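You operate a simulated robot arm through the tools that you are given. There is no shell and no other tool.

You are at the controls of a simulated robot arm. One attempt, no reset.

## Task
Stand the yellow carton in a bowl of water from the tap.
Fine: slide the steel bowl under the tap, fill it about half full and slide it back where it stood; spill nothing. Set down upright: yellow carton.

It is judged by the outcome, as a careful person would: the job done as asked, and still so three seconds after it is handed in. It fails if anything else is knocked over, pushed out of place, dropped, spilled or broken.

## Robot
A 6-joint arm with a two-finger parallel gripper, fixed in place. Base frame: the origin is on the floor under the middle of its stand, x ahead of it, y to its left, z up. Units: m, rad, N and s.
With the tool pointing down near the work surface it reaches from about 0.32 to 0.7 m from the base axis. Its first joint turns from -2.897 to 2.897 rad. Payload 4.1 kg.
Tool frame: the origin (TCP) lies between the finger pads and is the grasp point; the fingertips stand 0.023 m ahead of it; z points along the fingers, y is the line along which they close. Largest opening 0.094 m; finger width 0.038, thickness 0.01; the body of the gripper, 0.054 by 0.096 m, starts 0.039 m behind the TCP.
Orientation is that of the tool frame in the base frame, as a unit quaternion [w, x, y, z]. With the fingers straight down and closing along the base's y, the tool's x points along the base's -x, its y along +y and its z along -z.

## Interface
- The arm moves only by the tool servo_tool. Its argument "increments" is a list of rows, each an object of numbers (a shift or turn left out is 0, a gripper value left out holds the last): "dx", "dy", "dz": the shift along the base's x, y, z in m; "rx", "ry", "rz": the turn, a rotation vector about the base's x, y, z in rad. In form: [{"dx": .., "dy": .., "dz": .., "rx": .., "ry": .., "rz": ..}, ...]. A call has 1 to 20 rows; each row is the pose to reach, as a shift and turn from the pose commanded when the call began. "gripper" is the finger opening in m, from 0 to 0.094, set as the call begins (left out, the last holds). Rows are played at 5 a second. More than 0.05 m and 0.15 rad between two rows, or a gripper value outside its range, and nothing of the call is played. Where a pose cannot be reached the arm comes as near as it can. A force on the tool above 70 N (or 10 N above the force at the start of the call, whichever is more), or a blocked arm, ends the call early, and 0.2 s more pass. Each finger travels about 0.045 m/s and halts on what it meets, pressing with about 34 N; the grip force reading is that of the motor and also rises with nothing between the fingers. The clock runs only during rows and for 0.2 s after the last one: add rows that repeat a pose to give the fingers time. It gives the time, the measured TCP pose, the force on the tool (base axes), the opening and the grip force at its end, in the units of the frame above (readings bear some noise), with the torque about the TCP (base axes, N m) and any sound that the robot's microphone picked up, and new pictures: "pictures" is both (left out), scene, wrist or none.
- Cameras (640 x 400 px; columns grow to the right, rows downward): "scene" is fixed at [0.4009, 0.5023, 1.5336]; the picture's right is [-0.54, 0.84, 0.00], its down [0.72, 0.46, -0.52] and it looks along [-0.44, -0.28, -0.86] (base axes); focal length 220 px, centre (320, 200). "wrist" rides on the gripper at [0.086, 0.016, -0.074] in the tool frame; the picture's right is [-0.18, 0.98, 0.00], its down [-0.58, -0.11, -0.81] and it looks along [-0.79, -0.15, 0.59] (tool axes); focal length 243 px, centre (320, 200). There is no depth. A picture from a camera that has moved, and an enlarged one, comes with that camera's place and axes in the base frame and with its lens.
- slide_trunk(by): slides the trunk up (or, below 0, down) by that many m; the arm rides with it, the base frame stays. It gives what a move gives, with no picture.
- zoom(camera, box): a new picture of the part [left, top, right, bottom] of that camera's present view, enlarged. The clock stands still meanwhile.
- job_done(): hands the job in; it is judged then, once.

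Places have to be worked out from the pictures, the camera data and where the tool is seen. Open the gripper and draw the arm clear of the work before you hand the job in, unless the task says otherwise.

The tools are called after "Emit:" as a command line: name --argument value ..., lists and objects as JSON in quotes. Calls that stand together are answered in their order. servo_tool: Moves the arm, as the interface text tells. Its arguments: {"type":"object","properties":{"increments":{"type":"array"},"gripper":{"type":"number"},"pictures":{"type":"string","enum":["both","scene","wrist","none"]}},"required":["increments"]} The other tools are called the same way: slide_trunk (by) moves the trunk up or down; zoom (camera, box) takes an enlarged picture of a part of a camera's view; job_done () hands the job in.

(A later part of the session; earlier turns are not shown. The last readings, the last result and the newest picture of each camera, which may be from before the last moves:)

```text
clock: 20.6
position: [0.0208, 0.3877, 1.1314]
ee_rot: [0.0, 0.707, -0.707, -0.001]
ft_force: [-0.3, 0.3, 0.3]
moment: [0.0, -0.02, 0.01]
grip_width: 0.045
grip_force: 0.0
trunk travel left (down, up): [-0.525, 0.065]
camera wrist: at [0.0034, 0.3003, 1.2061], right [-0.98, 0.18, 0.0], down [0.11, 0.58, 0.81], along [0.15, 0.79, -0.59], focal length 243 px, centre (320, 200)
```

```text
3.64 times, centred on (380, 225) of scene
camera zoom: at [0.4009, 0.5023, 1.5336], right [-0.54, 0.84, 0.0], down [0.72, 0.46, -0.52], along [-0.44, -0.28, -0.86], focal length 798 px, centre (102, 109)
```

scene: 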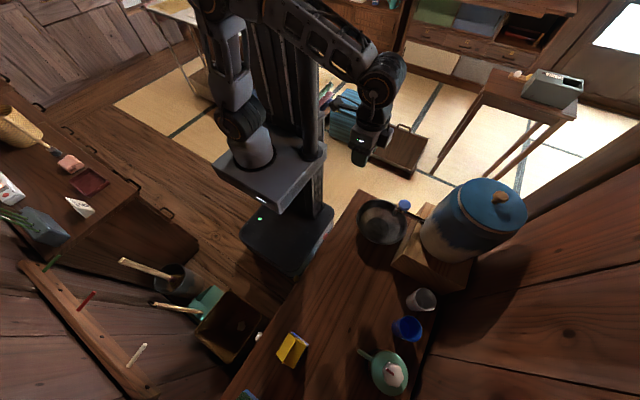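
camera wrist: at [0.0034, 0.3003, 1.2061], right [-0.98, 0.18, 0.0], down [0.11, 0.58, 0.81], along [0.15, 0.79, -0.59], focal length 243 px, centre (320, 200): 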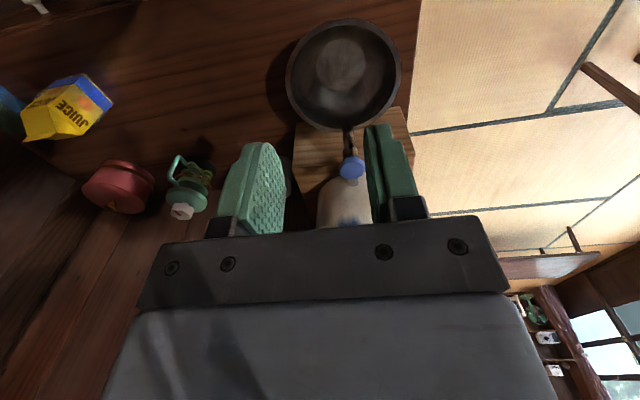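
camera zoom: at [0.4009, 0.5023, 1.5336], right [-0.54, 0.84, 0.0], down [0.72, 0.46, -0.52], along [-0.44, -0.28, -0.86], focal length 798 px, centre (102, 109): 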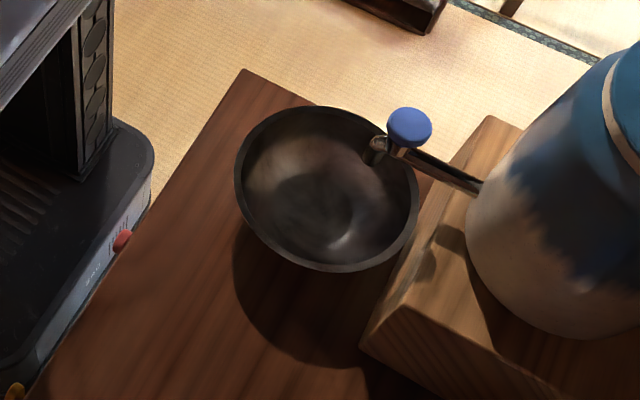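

The bowl centre is at about (0.002, 0.50) with the spout about 2 cm off centre over it, and the far rim clears the stand. I close the fingers and hover over the blue button at about (0.0035, 0.533).

Emit:
servo_tool --increments '[{"dx": -0.005, "dy": 0.04}, {"dx": -0.01, "dy": 0.08}, {"dx": -0.0173, "dy": 0.12}, {"dx": -0.0173, "dy": 0.1455}, {"dx": -0.0173, "dy": 0.1455, "dz": -0.03}, {"dx": -0.0173, "dy": 0.1455, "dz": -0.06}, {"dx": -0.0173, "dy": 0.1455, "dz": -0.08}, {"dx": -0.0173, "dy": 0.1455, "dz": -0.08}]' --gripper 0.0

Emit:
zoom --camera "scene" --box '[320, 150, 480, 280]'

Emit:
zoom --camera "wrist" --box '[220, 40, 440, 240]'

```text
clock: 22.4
position: [0.0009, 0.5322, 1.0516]
ee_rot: [0.0, -0.707, 0.707, 0.0]
ft_force: [0.0, -0.6, 0.0]
moment: [-0.02, -0.02, -0.01]
grip_width: 0.0
grip_force: 34.0
trunk travel left (down, up): [-0.525, 0.065]
camera wrist: at [-0.0156, 0.445, 1.1249], right [-0.98, 0.18, 0.0], down [0.11, 0.58, 0.81], along [0.15, 0.79, -0.59], focal length 243 px, centre (320, 200)
```

scene: 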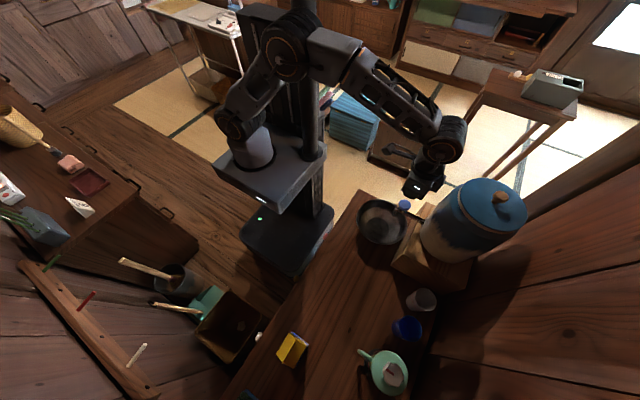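
wrist: 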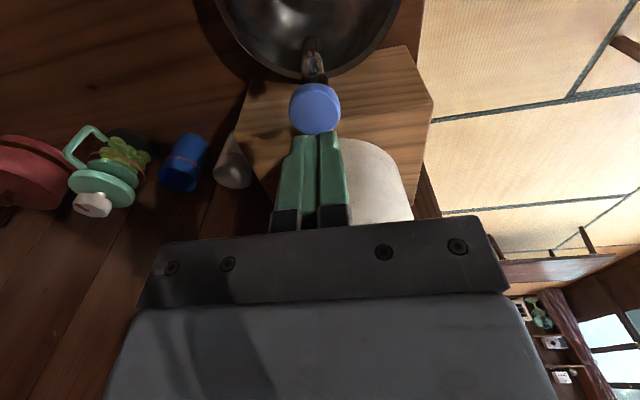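

```text
3.08 times, centred on (400, 215) of scene
camera zoom: at [0.4009, 0.5023, 1.5336], right [-0.54, 0.84, 0.0], down [0.72, 0.46, -0.52], along [-0.44, -0.28, -0.86], focal length 676 px, centre (74, 154)
```

zoom: 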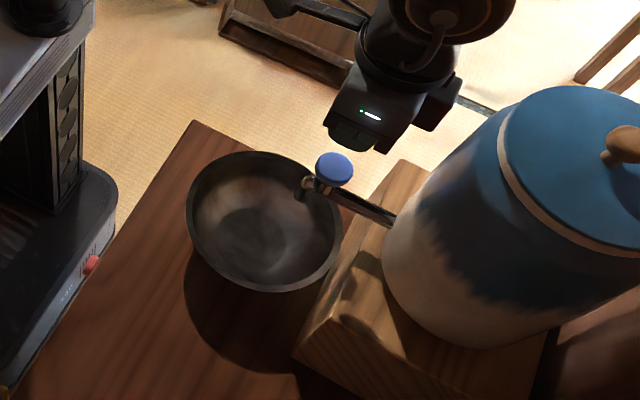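

```text
2.00 times, centred on (330, 140) of wrist
camera zoom: at [-0.0156, 0.445, 1.1249], right [-0.98, 0.18, 0.0], down [0.11, 0.58, 0.81], along [0.15, 0.79, -0.59], focal length 485 px, centre (300, 320)
```

zoom: 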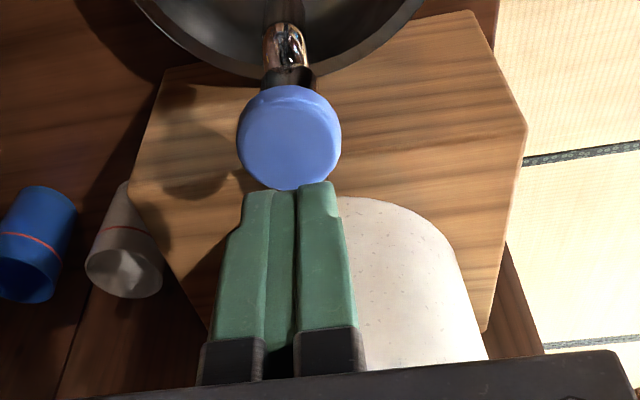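

The fingertips are right above the button (button at ≈(0.0035, 0.531)) and the scene view shows the bowl clearly beneath. I align x and lower to just above the button.

Emit:
servo_tool --increments '[{"dx": 0.0025, "dz": -0.015}, {"dx": 0.0025, "dz": -0.028}, {"dx": 0.0025, "dz": -0.028}]' --gripper 0.0 --pictures "wrist"

Emit:
zoom --camera "scene" --box '[360, 160, 440, 250]'

```text
clock: 23.2
position: [0.0045, 0.5324, 1.0217]
ee_rot: [0.0, -0.707, 0.707, 0.001]
ft_force: [-0.5, 0.4, -0.4]
moment: [-0.01, 0.01, -0.03]
grip_width: 0.0
grip_force: 34.3
trunk travel left (down, up): [-0.525, 0.065]
camera wrist: at [-0.0124, 0.4455, 1.0965], right [-0.98, 0.18, 0.0], down [0.11, 0.58, 0.81], along [0.15, 0.79, -0.59], focal length 243 px, centre (320, 200)
```

wrist: 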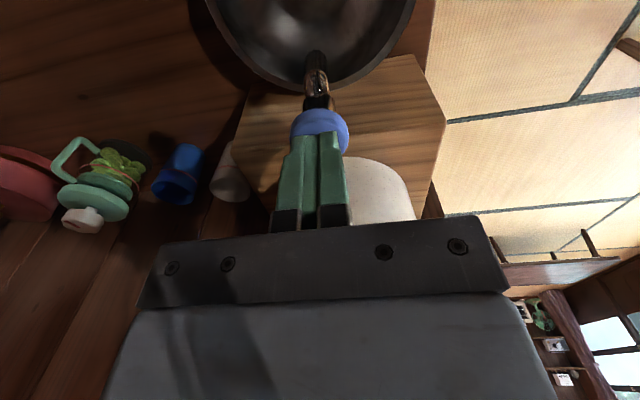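

```text
4.44 times, centred on (400, 205) of scene
camera zoom: at [0.4009, 0.5023, 1.5336], right [-0.54, 0.84, 0.0], down [0.72, 0.46, -0.52], along [-0.44, -0.28, -0.86], focal length 976 px, centre (-36, 178)
```

zoom: 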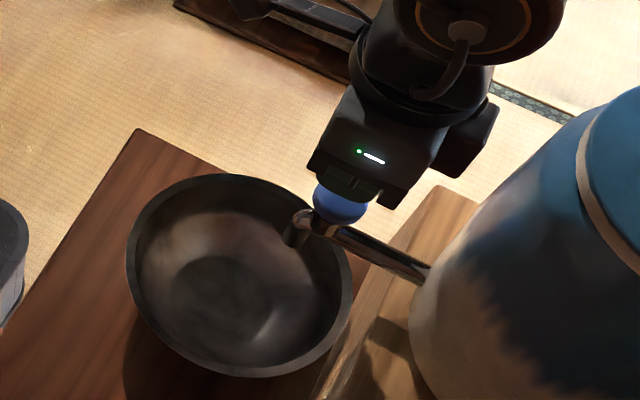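

No contact yet, with tips at z≈0.999. I lower in small steps of 2 mm, watching the force and listening.

Emit:
servo_tool --increments '[{"dz": -0.002}, {"dz": -0.004}, {"dz": -0.006}, {"dz": -0.008}]' --pictures "none"

Emit:
zoom --camera "scene" --box '[360, 160, 440, 250]'

```text
clock: 24.2
position: [0.0036, 0.5322, 1.0144]
ee_rot: [0.0, 0.708, -0.707, 0.001]
ft_force: [-0.2, -0.5, -0.6]
moment: [0.0, -0.06, 0.02]
grip_width: 0.0001
grip_force: 34.2
trunk travel left (down, up): [-0.525, 0.065]
```

```text
4.44 times, centred on (400, 205) of scene
camera zoom: at [0.4009, 0.5023, 1.5336], right [-0.54, 0.84, 0.0], down [0.72, 0.46, -0.52], along [-0.44, -0.28, -0.86], focal length 976 px, centre (-36, 178)
```

zoom: 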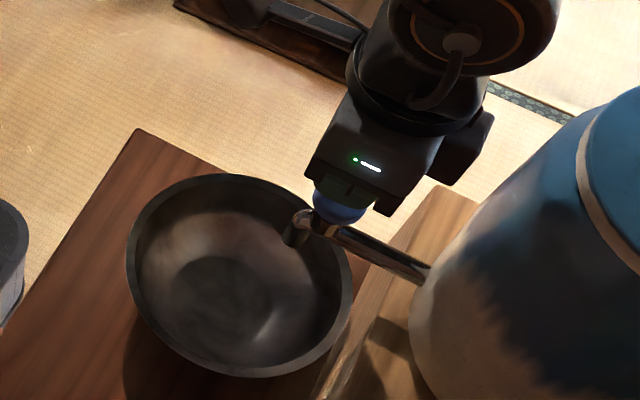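

Tips are at z≈0.991 and still show no contact force. I continue down in 2 mm steps.

Emit:
servo_tool --increments '[{"dz": -0.002}, {"dz": -0.004}, {"dz": -0.006}]' --pictures "none"

Emit:
zoom --camera "scene" --box '[360, 160, 440, 250]'

```text
clock: 25.0
position: [0.0033, 0.5326, 1.0078]
ee_rot: [0.001, 0.707, -0.707, -0.001]
ft_force: [-1.3, -1.6, 1.5]
moment: [-0.03, 0.02, 0.02]
grip_width: 0.0
grip_force: 34.0
trunk travel left (down, up): [-0.525, 0.065]
```

```text
4.44 times, centred on (400, 205) of scene
camera zoom: at [0.4009, 0.5023, 1.5336], right [-0.54, 0.84, 0.0], down [0.72, 0.46, -0.52], along [-0.44, -0.28, -0.86], focal length 976 px, centre (-36, 178)
```

zoom: 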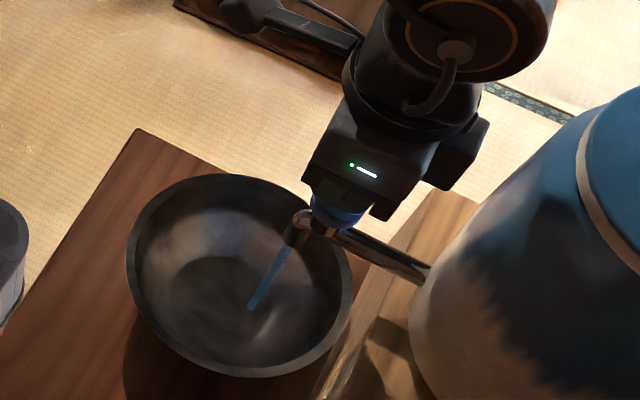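

A stream of water is running into the bowl at this press depth. I hold the button for about a second and check the level.

Emit:
servo_tool --increments '[{"dz": 0.0}, {"dz": 0.0}, {"dz": 0.0}, {"dz": 0.0}, {"dz": 0.0}]' --pictures "none"

Emit:
zoom --camera "scene" --box '[360, 180, 440, 260]'

```text
clock: 26.2
position: [0.0035, 0.5339, 1.0089]
ee_rot: [0.0, 0.707, -0.707, 0.001]
ft_force: [-1.9, -0.5, 1.4]
moment: [-0.01, 0.02, 0.0]
grip_width: 0.0002
grip_force: 34.1
trunk travel left (down, up): [-0.525, 0.065]
```

```text
5.00 times, centred on (400, 220) of scene
camera zoom: at [0.4009, 0.5023, 1.5336], right [-0.54, 0.84, 0.0], down [0.72, 0.46, -0.52], along [-0.44, -0.28, -0.86], focal length 1098 px, centre (-80, 100)
```

zoom: 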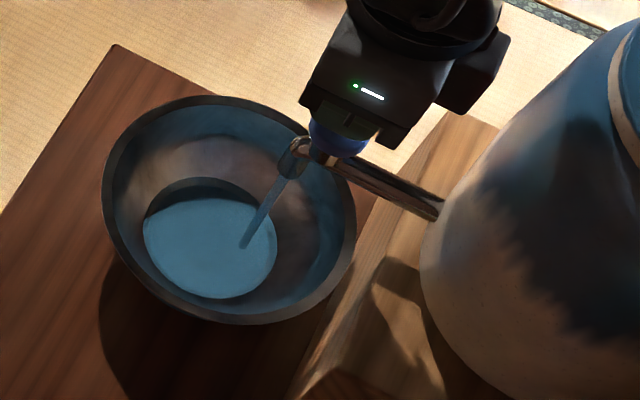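

The water level has just covered the base after about 1.4 s. I hold for another 3 s and check again.

Emit:
servo_tool --increments '[{"dz": 0.0}, {"dz": 0.0}, {"dz": 0.0}, {"dz": 0.0}, {"dz": 0.0}, {"dz": 0.0}, {"dz": 0.0}, {"dz": 0.0}, {"dz": 0.0}, {"dz": 0.0}]' --pictures "none"

Emit:
zoom --camera "scene" --box '[360, 180, 440, 260]'

```text
clock: 28.4
position: [0.0032, 0.5329, 1.0097]
ee_rot: [-0.001, -0.707, 0.708, -0.001]
ft_force: [-1.2, 0.6, 2.2]
moment: [0.0, -0.01, -0.03]
grip_width: 0.0001
grip_force: 34.0
trunk travel left (down, up): [-0.525, 0.065]
```

```text
5.00 times, centred on (400, 220) of scene
camera zoom: at [0.4009, 0.5023, 1.5336], right [-0.54, 0.84, 0.0], down [0.72, 0.46, -0.52], along [-0.44, -0.28, -0.86], focal length 1098 px, centre (-80, 100)
```

zoom: 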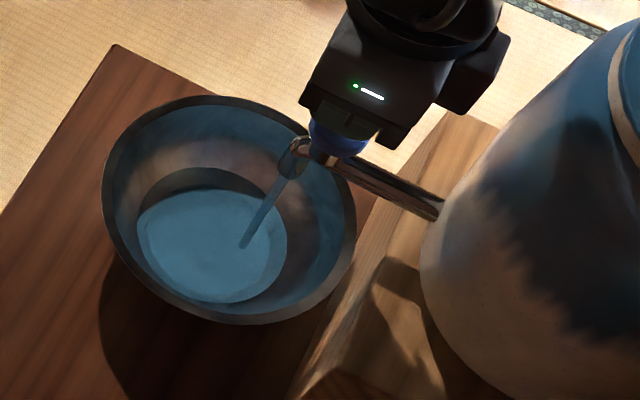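

The level rises steadily but slowly (surface radius about 56 mm now). I hold 4 more seconds.

Emit:
servo_tool --increments '[{"dz": 0.0}, {"dz": 0.0}, {"dz": 0.0}, {"dz": 0.0}, {"dz": 0.0}, {"dz": 0.0}, {"dz": 0.0}, {"dz": 0.0}, {"dz": 0.0}, {"dz": 0.0}, {"dz": 0.0}, {"dz": 0.0}, {"dz": 0.0}, {"dz": 0.0}, {"dz": 0.0}, {"dz": 0.0}, {"dz": 0.0}, {"dz": 0.0}, {"dz": 0.0}, {"dz": 0.0}]' --pictures "none"

Emit:
zoom --camera "scene" --box '[360, 180, 440, 260]'

```text
clock: 32.6
position: [0.0036, 0.534, 1.0073]
ee_rot: [0.0, 0.707, -0.707, -0.001]
ft_force: [-0.2, -0.2, 2.0]
moment: [0.03, 0.03, 0.01]
grip_width: 0.0003
grip_force: 33.7
trunk travel left (down, up): [-0.525, 0.065]
```

```text
5.00 times, centred on (400, 220) of scene
camera zoom: at [0.4009, 0.5023, 1.5336], right [-0.54, 0.84, 0.0], down [0.72, 0.46, -0.52], along [-0.44, -0.28, -0.86], focal length 1098 px, centre (-80, 100)
```

zoom: 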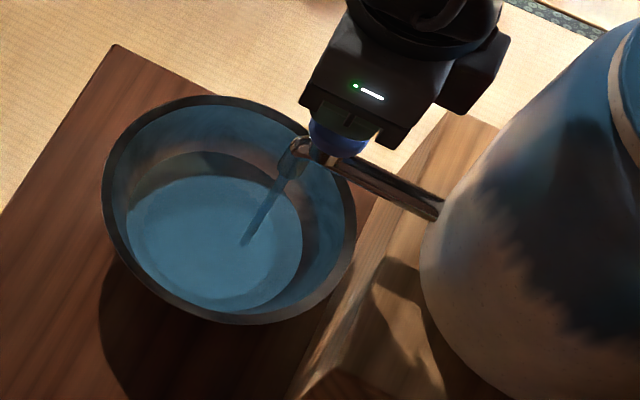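

The surface radius is now about 65 mm at water level z≈0.80, which is roughly a third of the height. I keep holding for 4 s.

Emit:
servo_tool --increments '[{"dz": 0.0}, {"dz": 0.0}, {"dz": 0.0}, {"dz": 0.0}, {"dz": 0.0}, {"dz": 0.0}, {"dz": 0.0}, {"dz": 0.0}, {"dz": 0.0}, {"dz": 0.0}, {"dz": 0.0}, {"dz": 0.0}, {"dz": 0.0}, {"dz": 0.0}, {"dz": 0.0}, {"dz": 0.0}, {"dz": 0.0}, {"dz": 0.0}, {"dz": 0.0}, {"dz": 0.0}]' --pictures "none"

Emit:
zoom --camera "scene" --box '[360, 180, 440, 260]'

```text
clock: 36.8
position: [0.0041, 0.5341, 1.0087]
ee_rot: [0.0, 0.707, -0.707, 0.0]
ft_force: [-1.4, -1.0, 2.2]
moment: [0.0, 0.03, 0.0]
grip_width: 0.0
grip_force: 33.9
trunk travel left (down, up): [-0.525, 0.065]
```

```text
5.00 times, centred on (400, 220) of scene
camera zoom: at [0.4009, 0.5023, 1.5336], right [-0.54, 0.84, 0.0], down [0.72, 0.46, -0.52], along [-0.44, -0.28, -0.86], focal length 1098 px, centre (-80, 100)
```

zoom: 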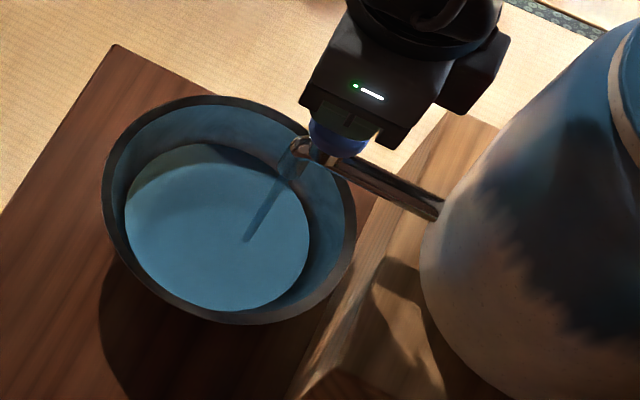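

The level is z≈0.8075, about 45% of the height but I estimate ~31% of the volume, with a flow near 24 mL/s. I hold ~3.5 s more and then look.

Emit:
servo_tool --increments '[{"dz": 0.0}, {"dz": 0.0}, {"dz": 0.0}, {"dz": 0.0}, {"dz": 0.0}, {"dz": 0.0}, {"dz": 0.0}, {"dz": 0.0}, {"dz": 0.0}, {"dz": 0.0}, {"dz": 0.0}, {"dz": 0.0}, {"dz": 0.0}, {"dz": 0.0}, {"dz": 0.0}, {"dz": 0.0}]' --pictures "none"

Emit:
zoom --camera "scene" --box '[360, 180, 440, 260]'

```text
clock: 40.2
position: [0.0031, 0.534, 1.0087]
ee_rot: [0.0, -0.707, 0.708, 0.0]
ft_force: [-0.1, 0.5, 2.4]
moment: [-0.03, -0.01, 0.0]
grip_width: 0.0
grip_force: 34.1
trunk travel left (down, up): [-0.525, 0.065]
```

```text
5.00 times, centred on (400, 220) of scene
camera zoom: at [0.4009, 0.5023, 1.5336], right [-0.54, 0.84, 0.0], down [0.72, 0.46, -0.52], along [-0.44, -0.28, -0.86], focal length 1098 px, centre (-80, 100)
```

zoom: 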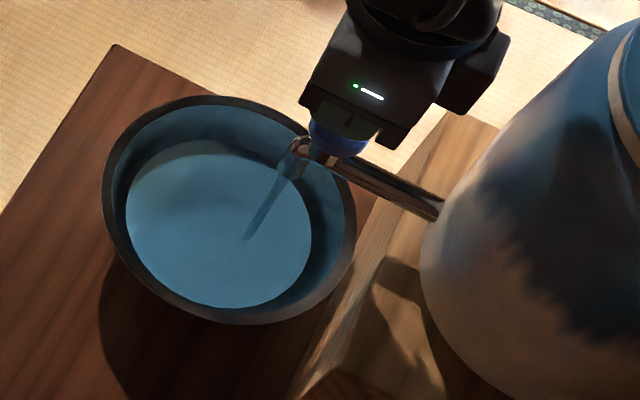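

The level is z≈0.813 (about 54% of the height, ~40% of the volume by my estimate). I hold roughly 0.8 s more and then release the button by lifting away.

Emit:
servo_tool --increments '[{"dz": 0.0}, {"dz": 0.0}, {"dz": 0.0}, {"dz": 0.0}, {"dz": 0.015}, {"dz": 0.04}, {"dz": 0.07}, {"dz": 0.07}]' --pictures "none"

Emit:
zoom --camera "scene" --box '[360, 180, 440, 260]'

```text
clock: 42.0
position: [0.0024, 0.5316, 1.0801]
ee_rot: [0.0, 0.707, -0.707, 0.0]
ft_force: [0.0, -0.2, 0.6]
moment: [-0.02, -0.05, 0.01]
grip_width: 0.0
grip_force: 34.0
trunk travel left (down, up): [-0.525, 0.065]
```

```text
5.00 times, centred on (400, 220) of scene
camera zoom: at [0.4009, 0.5023, 1.5336], right [-0.54, 0.84, 0.0], down [0.72, 0.46, -0.52], along [-0.44, -0.28, -0.86], focal length 1098 px, centre (-80, 100)
```

zoom: 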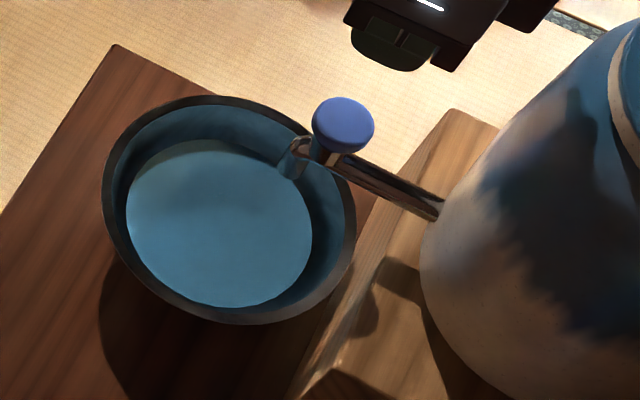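

The stream has stopped and the bowl is about half full. I move over to the +x side, tilt the tool as before, and open to 45 mm to re-grip the rim.

Emit:
servo_tool --increments '[{"dz": 0.02, "dx": 0.03, "dy": -0.01}, {"dz": 0.02, "dx": 0.07, "dy": -0.02, "ry": 0.1}, {"dz": 0.01, "dx": 0.11, "dy": -0.029, "ry": 0.2}, {"dz": -0.01, "dx": 0.15, "dy": -0.029, "ry": 0.3}, {"dz": -0.04, "dx": 0.151, "dy": -0.03, "ry": 0.4}, {"dz": -0.06, "dx": 0.151, "dy": -0.03, "ry": 0.4}, {"dz": -0.06, "dx": 0.151, "dy": -0.03, "ry": 0.4}]' --gripper 0.045 --pictures "wrist"

```text
clock: 43.6
position: [0.1554, 0.5047, 1.0182]
ee_rot: [0.14, 0.693, -0.693, -0.141]
ft_force: [-0.3, -0.1, 1.1]
moment: [0.01, 0.0, 0.05]
grip_width: 0.0449
grip_force: 0.0
trunk travel left (down, up): [-0.525, 0.065]
camera wrist: at [0.1685, 0.4174, 1.0928], right [-0.91, 0.18, 0.38], down [0.41, 0.58, 0.7], along [-0.09, 0.79, -0.6], focal length 243 px, centre (320, 200)
```

wrist: 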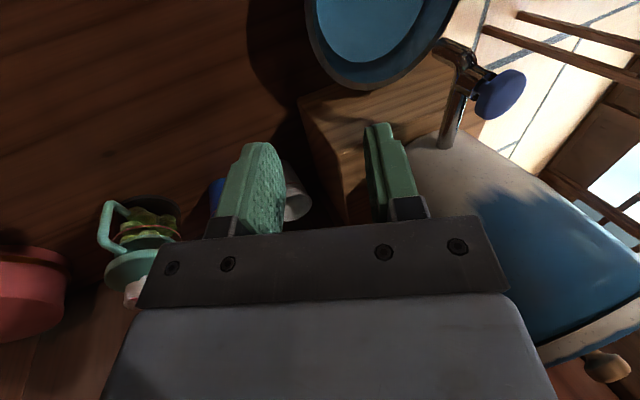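

The rim and water are in view below. I retrace the exact withdrawal path back down so the wall sits between the fingers.

Emit:
servo_tool --increments '[{"dx": -0.0132, "dz": -0.038}, {"dx": -0.0232, "dz": -0.073}, {"dx": -0.0372, "dz": -0.106}, {"dx": -0.0432, "dz": -0.12}, {"dx": -0.0492, "dz": -0.134}, {"dx": -0.0572, "dz": -0.154}, {"dx": -0.0632, "dy": -0.0005, "dz": -0.168}, {"dx": -0.0632, "dy": -0.0005, "dz": -0.168}]' --pictures "wrist"

Emit:
zoom --camera "wrist" --box '[200, 0, 480, 240]'

```text
clock: 45.4
position: [0.0908, 0.5027, 0.8496]
ee_rot: [-0.14, -0.693, 0.693, 0.141]
ft_force: [0.7, 0.1, -0.7]
moment: [0.01, -0.01, -0.02]
grip_width: 0.0451
grip_force: 0.1
trunk travel left (down, up): [-0.525, 0.065]
camera wrist: at [0.1045, 0.4163, 0.9241], right [-0.91, 0.18, 0.38], down [0.41, 0.58, 0.7], along [-0.09, 0.79, -0.6], focal length 243 px, centre (320, 200)
```

wrist: 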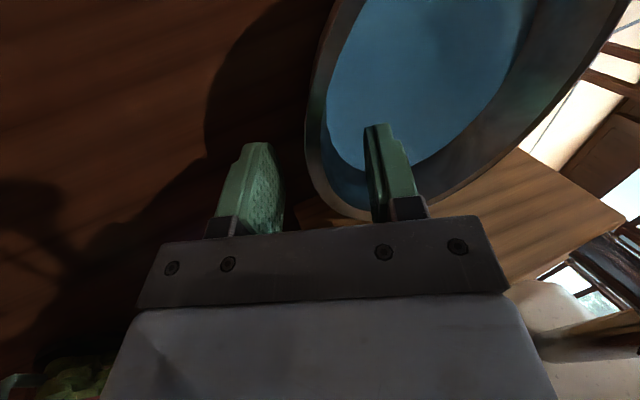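

```text
1.67 times, centred on (340, 120) of wrist
camera zoom: at [0.1045, 0.4163, 0.9241], right [-0.91, 0.18, 0.38], down [0.41, 0.58, 0.7], along [-0.09, 0.79, -0.6], focal length 404 px, centre (287, 333)
```

zoom: 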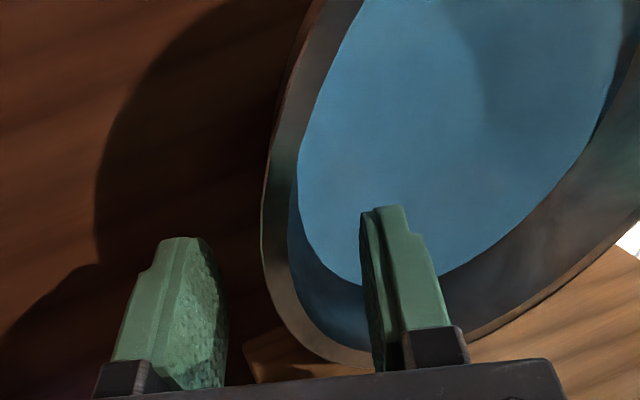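

The rim is ~2.5 mm toward the outer finger, so I shift +2 mm in x and narrow the fingers gently to 18 mm first, then close.

Emit:
servo_tool --increments '[{"dx": 0.002}, {"dx": 0.002}, {"dx": 0.002}]' --gripper 0.018 --pictures "none"

Emit:
servo_tool --increments '[{"dx": 0.0}, {"dx": 0.0}, {"dx": 0.0}]' --gripper 0.0 --pictures "both"

Emit:
zoom --camera "wrist" --box '[200, 0, 480, 240]'

```text
clock: 46.2
position: [0.0928, 0.5027, 0.8496]
ee_rot: [-0.14, -0.693, 0.693, 0.14]
ft_force: [-0.3, -1.4, -0.5]
moment: [0.0, 0.04, -0.02]
grip_width: 0.0183
grip_force: 0.1
trunk travel left (down, up): [-0.525, 0.065]
```

```text
clock: 47.0
position: [0.0921, 0.5024, 0.8504]
ee_rot: [0.14, 0.693, -0.693, -0.14]
ft_force: [-1.6, -0.6, 4.8]
moment: [0.23, 0.38, 0.13]
grip_width: 0.0093
grip_force: 34.1
trunk travel left (down, up): [-0.525, 0.065]
camera wrist: at [0.1063, 0.416, 0.9248], right [-0.91, 0.18, 0.38], down [0.41, 0.58, 0.7], along [-0.09, 0.79, -0.6], focal length 243 px, centre (320, 200)
```

scene: 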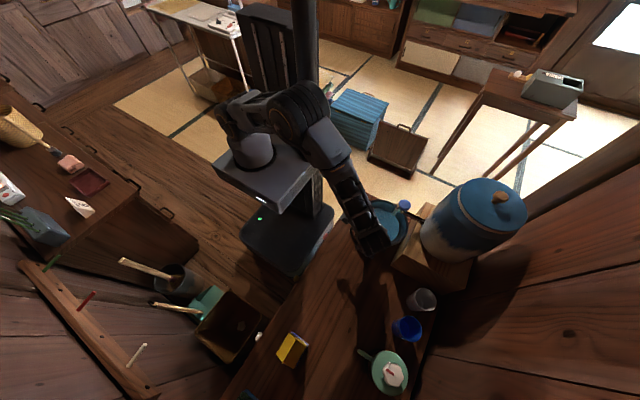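
wrist: 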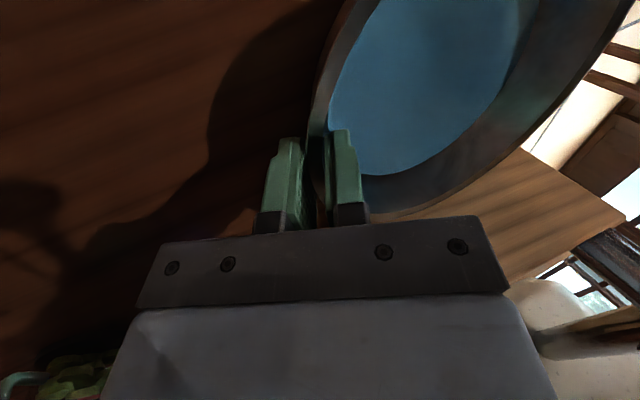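

```text
1.67 times, centred on (340, 120) of wrist
camera zoom: at [0.1063, 0.416, 0.9248], right [-0.91, 0.18, 0.38], down [0.41, 0.58, 0.7], along [-0.09, 0.79, -0.6], focal length 404 px, centre (287, 333)
```

zoom: 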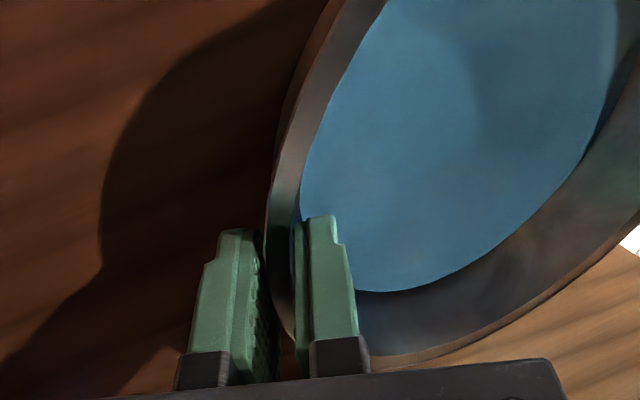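

The wall is gripped again (9.3 mm, 34 N) and the water is level. I slide the bowl back slowly toward +x, the first half at gentle speed.

Emit:
servo_tool --increments '[{"dx": 0.003}, {"dx": 0.008}, {"dx": 0.015}, {"dx": 0.023}, {"dx": 0.031, "dy": -0.001}, {"dx": 0.039, "dy": -0.002}, {"dx": 0.047, "dy": -0.003}, {"dx": 0.055, "dy": -0.004}, {"dx": 0.063, "dy": -0.005}, {"dx": 0.071, "dy": -0.006}, {"dx": 0.079, "dy": -0.006}, {"dx": 0.087, "dy": -0.006}, {"dx": 0.094, "dy": -0.006}, {"dx": 0.098, "dy": -0.006}, {"dx": 0.1, "dy": -0.006}]' --pictures "both"

Emit:
zoom --camera "scene" --box '[320, 190, 420, 300]'

```text
clock: 50.2
position: [0.1931, 0.4974, 0.85]
ee_rot: [0.14, 0.693, -0.693, -0.141]
ft_force: [-0.9, 0.4, -0.7]
moment: [-0.03, -0.17, 0.02]
grip_width: 0.0089
grip_force: 33.7
trunk travel left (down, up): [-0.525, 0.065]
camera wrist: at [0.2077, 0.4097, 0.9253], right [-0.91, 0.18, 0.38], down [0.41, 0.58, 0.7], along [-0.09, 0.79, -0.6], focal length 243 px, centre (320, 200)
```

scene: 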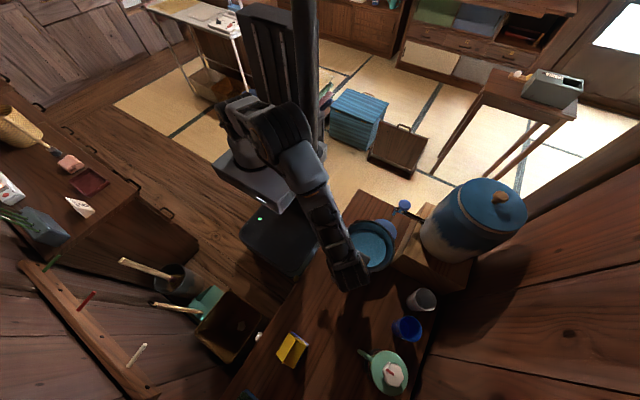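
wrist: 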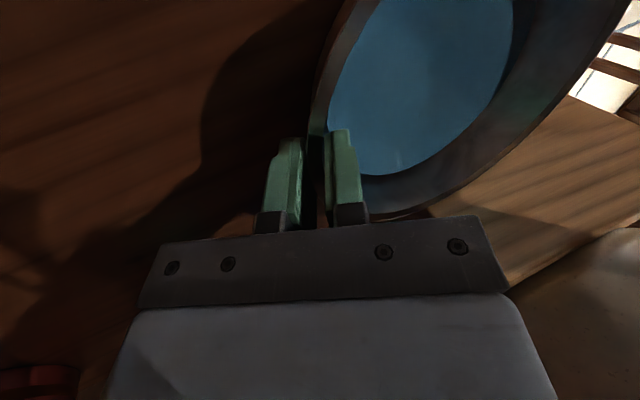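

```text
3.64 times, centred on (370, 245) of scene
camera zoom: at [0.4009, 0.5023, 1.5336], right [-0.54, 0.84, 0.0], down [0.72, 0.46, -0.52], along [-0.44, -0.28, -0.86], focal length 798 px, centre (138, 36)
```

zoom: 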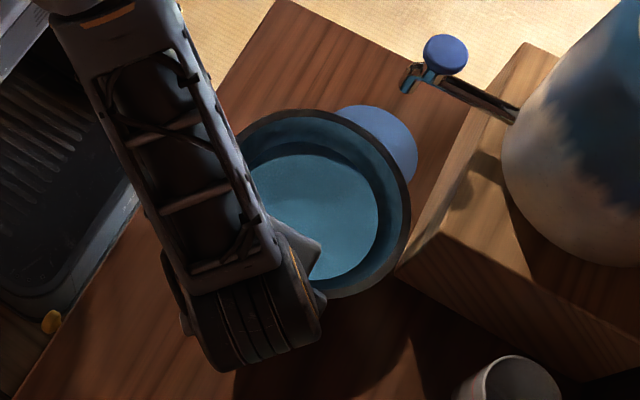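

The slide is smooth with low forces. I continue the second half to bring the bowl to its original place.

Emit:
servo_tool --increments '[{"dx": 0.003}, {"dx": 0.008}, {"dx": 0.015}, {"dx": 0.023}, {"dx": 0.031, "dy": -0.001}, {"dx": 0.039, "dy": -0.002}, {"dx": 0.047, "dy": -0.003}, {"dx": 0.055, "dy": -0.004}, {"dx": 0.063, "dy": -0.005}, {"dx": 0.071, "dy": -0.005}, {"dx": 0.079, "dy": -0.005}, {"dx": 0.087, "dy": -0.005}, {"dx": 0.095, "dy": -0.005}, {"dx": 0.1, "dy": -0.005}, {"dx": 0.102, "dy": -0.005}]' --pictures "none"

Emit:
zoom --camera "scene" --box '[310, 230, 400, 310]'

Emit:
zoom --camera "scene" --box '[310, 220, 410, 310]'

```text
clock: 53.4
position: [0.2943, 0.4923, 0.8498]
ee_rot: [0.14, 0.693, -0.693, -0.14]
ft_force: [-2.7, 0.4, 4.5]
moment: [0.25, 0.38, 0.09]
grip_width: 0.0089
grip_force: 33.8
trunk travel left (down, up): [-0.525, 0.065]
```

```text
5.00 times, centred on (355, 270) of scene
camera zoom: at [0.4009, 0.5023, 1.5336], right [-0.54, 0.84, 0.0], down [0.72, 0.46, -0.52], along [-0.44, -0.28, -0.86], focal length 1098 px, centre (145, -150)
```

zoom: 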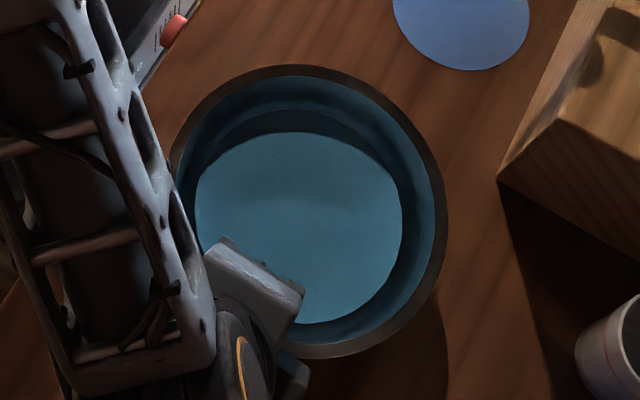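

```text
4.44 times, centred on (360, 265) of scene
camera zoom: at [0.4009, 0.5023, 1.5336], right [-0.54, 0.84, 0.0], down [0.72, 0.46, -0.52], along [-0.44, -0.28, -0.86], focal length 976 px, centre (142, -89)
```

zoom: 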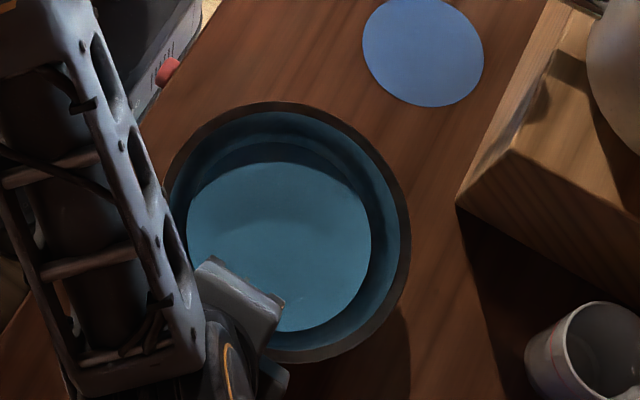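

Compared with the original view the bowl is only ~4–5 mm too far in +y. I shift -3 mm in y, then open the fingers gently and compare.

Emit:
servo_tool --increments '[{"dy": -0.001}, {"dy": -0.003}, {"dy": -0.003}]' --pictures "none"

Emit:
servo_tool --increments '[{"dx": 0.0}, {"dx": 0.0}, {"dx": 0.0}]' --gripper 0.045 --pictures "none"

Emit:
zoom --camera "scene" --box '[310, 230, 400, 310]'

Emit:
zoom --camera "wrist" --box '[200, 0, 480, 240]'

```text
clock: 54.2
position: [0.2947, 0.4886, 0.8497]
ee_rot: [-0.14, -0.693, 0.693, 0.141]
ft_force: [-0.5, 2.5, 1.6]
moment: [0.24, 0.07, -0.09]
grip_width: 0.0087
grip_force: 33.6
trunk travel left (down, up): [-0.525, 0.065]
```

```text
clock: 55.0
position: [0.2947, 0.4893, 0.8499]
ee_rot: [0.139, 0.694, -0.693, -0.141]
ft_force: [0.4, -0.1, -0.6]
moment: [0.0, 0.0, -0.02]
grip_width: 0.0449
grip_force: 0.1
trunk travel left (down, up): [-0.525, 0.065]
```

```text
5.00 times, centred on (355, 270) of scene
camera zoom: at [0.4009, 0.5023, 1.5336], right [-0.54, 0.84, 0.0], down [0.72, 0.46, -0.52], along [-0.44, -0.28, -0.86], focal length 1098 px, centre (145, -150)
```

zoom: 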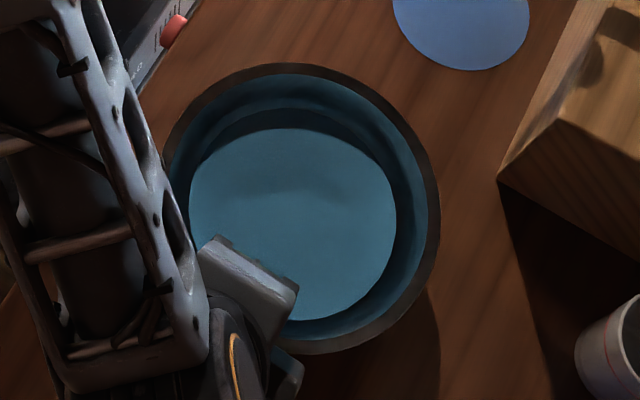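

```text
1.67 times, centred on (340, 120) of wrist
camera zoom: at [0.3094, 0.4015, 0.9247], right [-0.91, 0.18, 0.38], down [0.41, 0.58, 0.7], along [-0.09, 0.79, -0.6], focal length 404 px, centre (287, 333)
```

zoom: 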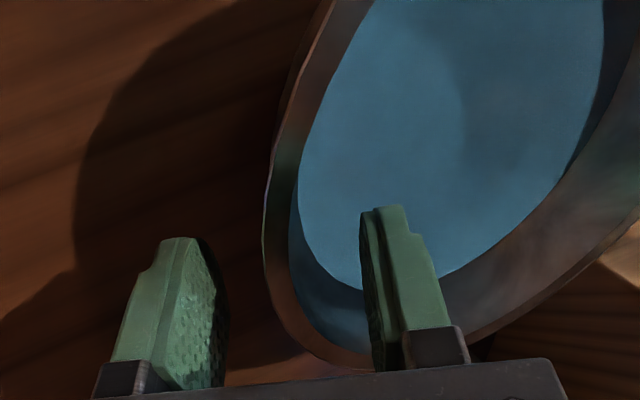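

The rim edges now match the original picture to within 1–2 px. I withdraw along the finger axis, rise, and straighten the tool.

Emit:
servo_tool --increments '[{"dx": 0.003, "dz": 0.007}, {"dx": 0.008, "dz": 0.019}, {"dx": 0.014, "dz": 0.034}, {"dx": 0.026, "dz": 0.062}, {"dx": 0.026, "dz": 0.1}, {"dx": 0.026, "dz": 0.14, "ry": -0.1, "dy": -0.02}, {"dx": 0.026, "dz": 0.18, "ry": -0.2, "dy": -0.05}, {"dx": 0.04, "dz": 0.21, "ry": -0.3, "dy": -0.08}, {"dx": 0.06, "dz": 0.23, "ry": -0.4, "dy": -0.11}, {"dx": 0.08, "dz": 0.23, "ry": -0.4, "dy": -0.14}, {"dx": 0.1, "dz": 0.23, "ry": -0.4, "dy": -0.15}, {"dx": 0.11, "dz": 0.23, "ry": -0.4, "dy": -0.15}]' --gripper 0.09 --pictures "both"

Emit:
zoom --camera "scene" --box '[310, 230, 400, 310]'

Emit:
zoom --camera "wrist" --box '[180, 0, 460, 220]'

```text
clock: 57.6
position: [0.4046, 0.3384, 1.0797]
ee_rot: [0.0, 0.707, -0.707, 0.001]
ft_force: [0.3, -0.5, 0.2]
moment: [-0.01, -0.03, -0.01]
grip_width: 0.09
grip_force: 0.1
trunk travel left (down, up): [-0.525, 0.065]
camera wrist: at [0.3893, 0.2526, 1.1538], right [-0.98, 0.18, 0.0], down [0.11, 0.58, 0.81], along [0.15, 0.79, -0.59], focal length 243 px, centre (320, 200)
```

scene: 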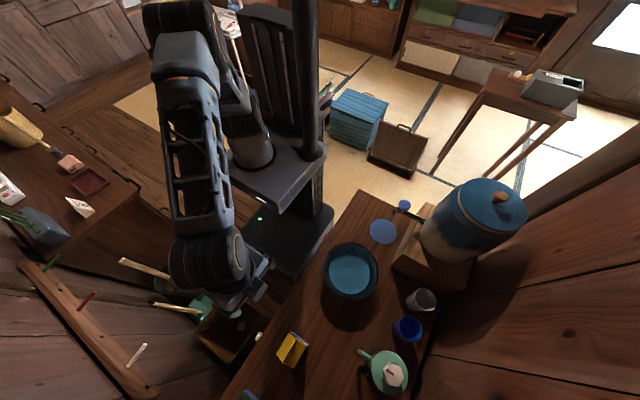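
wrist: 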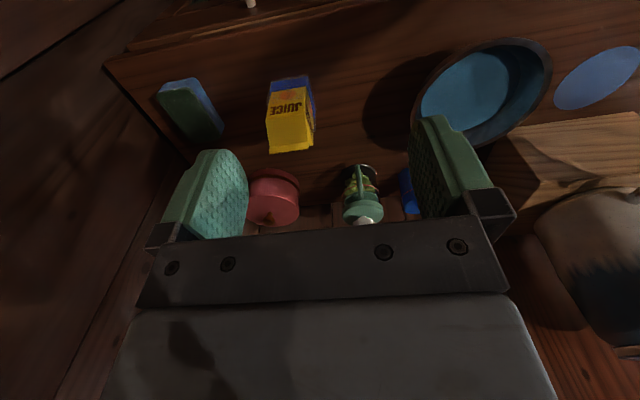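

```text
5.00 times, centred on (355, 270) of scene
camera zoom: at [0.4009, 0.5023, 1.5336], right [-0.54, 0.84, 0.0], down [0.72, 0.46, -0.52], along [-0.44, -0.28, -0.86], focal length 1098 px, centre (145, -150)
```

zoom: 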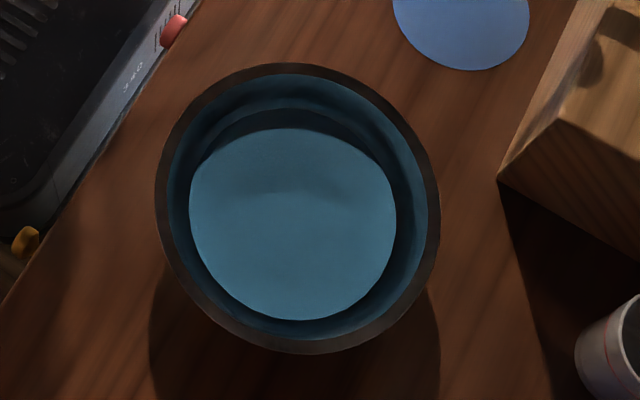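

```text
1.82 times, centred on (320, 110) of wrist
camera zoom: at [0.3893, 0.2526, 1.1538], right [-0.98, 0.18, 0.0], down [0.11, 0.58, 0.81], along [0.15, 0.79, -0.59], focal length 441 px, centre (320, 364)
```

zoom: 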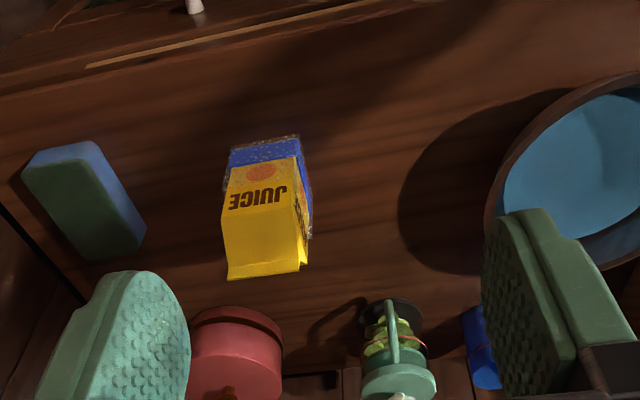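

The bowl is back exactly where it stood (rim edges identical in the original view) and about half full. Now I look closely at the carton to get its size and orientation.

Emit:
zoom --camera "wrist" --box '[250, 60, 340, 170]'

Emit:
zoom --camera "scene" --box '[260, 315, 325, 385]'

```text
3.64 times, centred on (295, 115) of wrist
camera zoom: at [0.3893, 0.2526, 1.1538], right [-0.98, 0.18, 0.0], down [0.11, 0.58, 0.81], along [0.15, 0.79, -0.59], focal length 882 px, centre (411, 509)
```

zoom: 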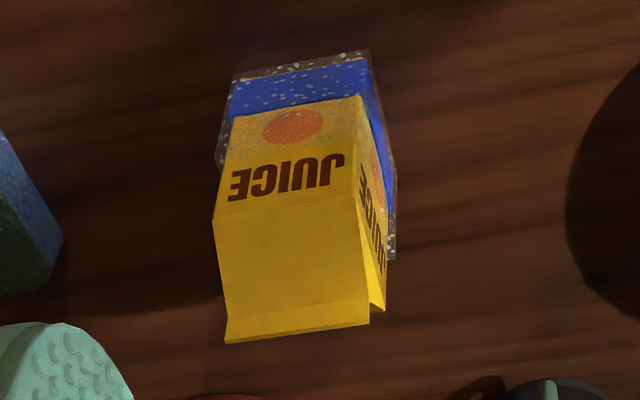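

```text
5.71 times, centred on (292, 350) of scene
camera zoom: at [0.4009, 0.5023, 1.5336], right [-0.54, 0.84, 0.0], down [0.72, 0.46, -0.52], along [-0.44, -0.28, -0.86], focal length 1255 px, centre (477, -657)
```

zoom: 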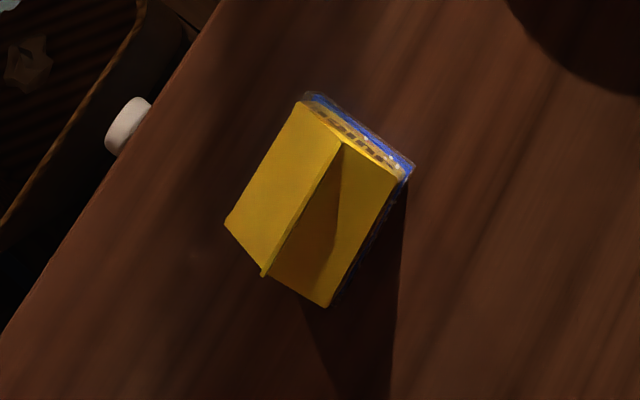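

The carton measures about 54×54 mm. It is centred at (0.469, 0.462), with eaves at z≈0.876 and the ridge (along x) at z≈0.913. I move above it with the fingers open to 85 mm, closing along x.

Emit:
servo_tool --increments '[{"dx": 0.02, "dy": 0.03}, {"dx": 0.04, "dy": 0.07}, {"dx": 0.055, "dy": 0.1, "dz": -0.01}, {"dx": 0.0645, "dy": 0.1236, "dz": -0.03}, {"dx": 0.0645, "dy": 0.1236, "dz": -0.05}, {"dx": 0.0645, "dy": 0.1236, "dz": -0.05}]' --gripper 0.085 --pictures "both"

Emit:
zoom --camera "wrist" --box '[180, 0, 460, 240]'

Emit:
zoom --camera "scene" --box '[240, 300, 340, 400]'

```text
clock: 59.0
position: [0.4702, 0.4589, 1.03]
ee_rot: [0.001, 0.707, -0.707, 0.001]
ft_force: [0.4, -1.0, 0.3]
moment: [-0.03, -0.01, 0.02]
grip_width: 0.0854
grip_force: 0.0
trunk travel left (down, up): [-0.525, 0.065]
camera wrist: at [0.4534, 0.3734, 1.1048], right [-0.98, 0.18, 0.0], down [0.11, 0.58, 0.81], along [0.15, 0.79, -0.59], focal length 243 px, centre (320, 200)
```

scene: 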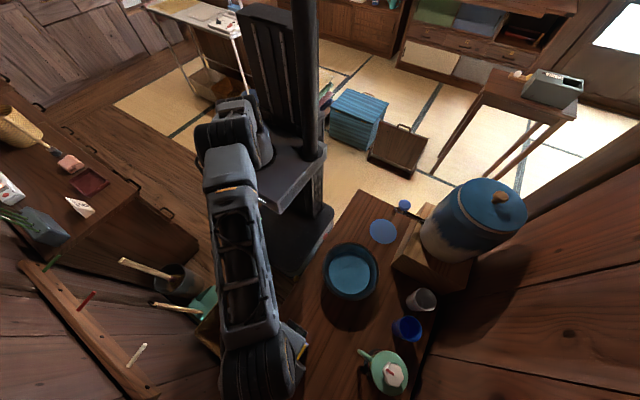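
wrist: 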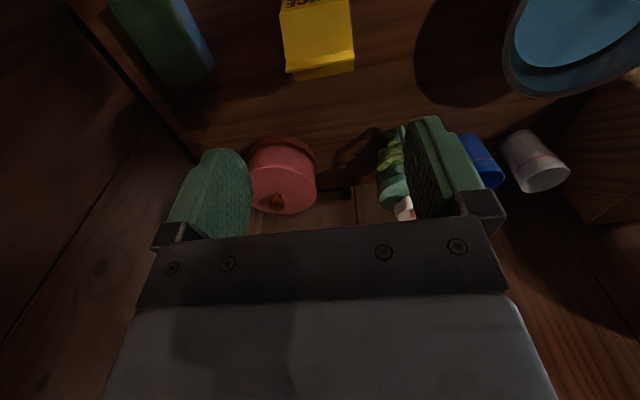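

```text
1.67 times, centred on (320, 120) of wrist
camera zoom: at [0.4534, 0.3734, 1.1048], right [-0.98, 0.18, 0.0], down [0.11, 0.58, 0.81], along [0.15, 0.79, -0.59], focal length 404 px, centre (320, 333)
```

zoom: 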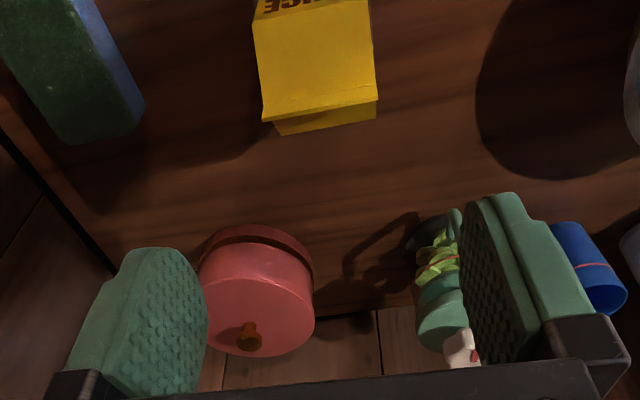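

```text
4.00 times, centred on (290, 350) of scene
camera zoom: at [0.4009, 0.5023, 1.5336], right [-0.54, 0.84, 0.0], down [0.72, 0.46, -0.52], along [-0.44, -0.28, -0.86], focal length 878 px, centre (440, -400)
```

zoom: 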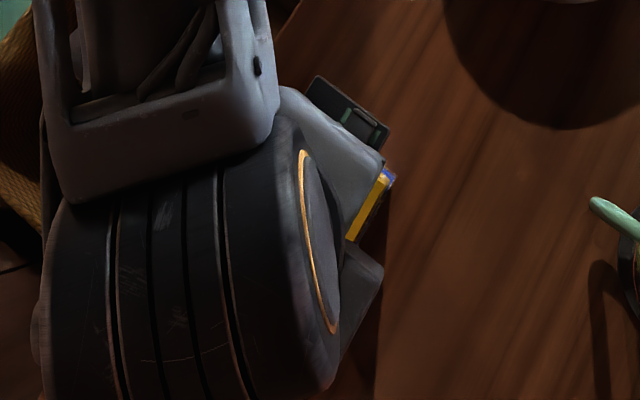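

The carton's centre again computes to (0.469, 0.461), right under the tool. I descend to put the pads on the upper body just below the eaves, keeping the palm above the ridge.

Emit:
servo_tool --increments '[{"dx": -0.0005, "dy": 0.001, "dz": -0.04}, {"dx": -0.0005, "dy": 0.002, "dz": -0.075}, {"dx": -0.0005, "dy": 0.002, "dz": -0.105}, {"dx": -0.0005, "dy": 0.002, "dz": -0.13}, {"dx": -0.0005, "dy": 0.002, "dz": -0.145}, {"dx": -0.0005, "dy": 0.002, "dz": -0.151}, {"dx": -0.0005, "dy": 0.002, "dz": -0.151}]' --pictures "both"

Emit:
zoom --camera "wrist" --box '[180, 0, 460, 240]'

Emit:
zoom --camera "scene" --box '[240, 300, 340, 400]'

```text
clock: 60.6
position: [0.4691, 0.463, 0.8785]
ee_rot: [0.0, -0.707, 0.707, 0.0]
ft_force: [-0.9, -0.2, -0.8]
moment: [-0.01, -0.01, 0.01]
grip_width: 0.0849
grip_force: 0.0
trunk travel left (down, up): [-0.525, 0.065]
camera wrist: at [0.4529, 0.376, 0.9534], right [-0.98, 0.18, 0.0], down [0.11, 0.58, 0.81], along [0.15, 0.79, -0.59], focal length 243 px, centre (320, 200)
```

scene: 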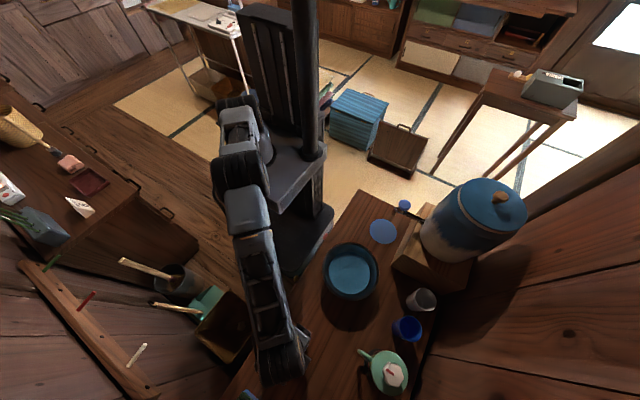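
wrist: 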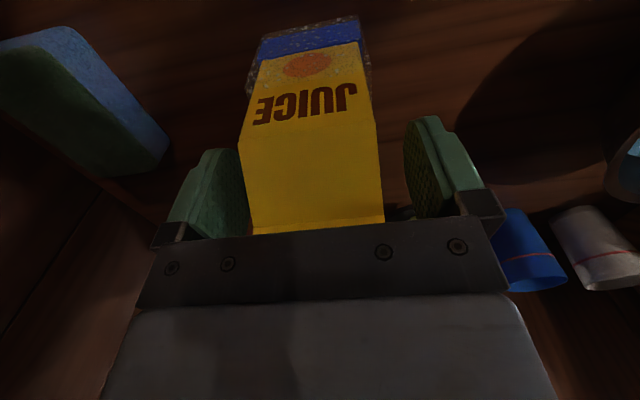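

```text
1.67 times, centred on (320, 120) of wrist
camera zoom: at [0.4529, 0.376, 0.9534], right [-0.98, 0.18, 0.0], down [0.11, 0.58, 0.81], along [0.15, 0.79, -0.59], focal length 404 px, centre (320, 333)
```

zoom: 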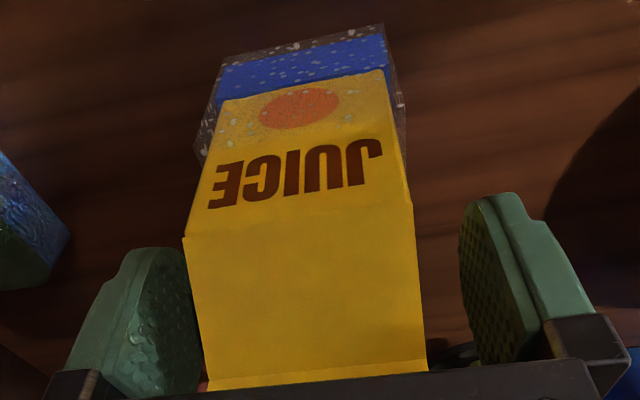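

```text
4.00 times, centred on (290, 350) of scene
camera zoom: at [0.4009, 0.5023, 1.5336], right [-0.54, 0.84, 0.0], down [0.72, 0.46, -0.52], along [-0.44, -0.28, -0.86], focal length 878 px, centre (440, -400)
```

zoom: 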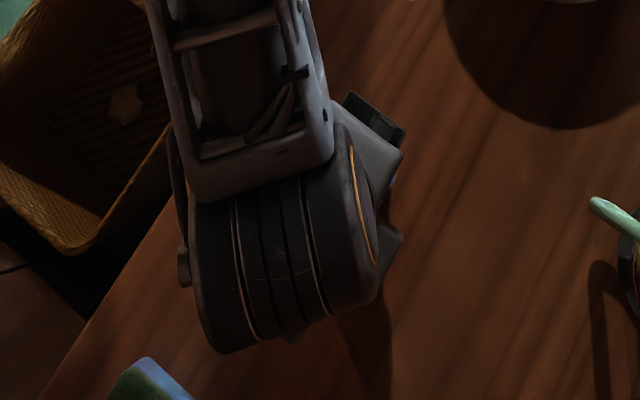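

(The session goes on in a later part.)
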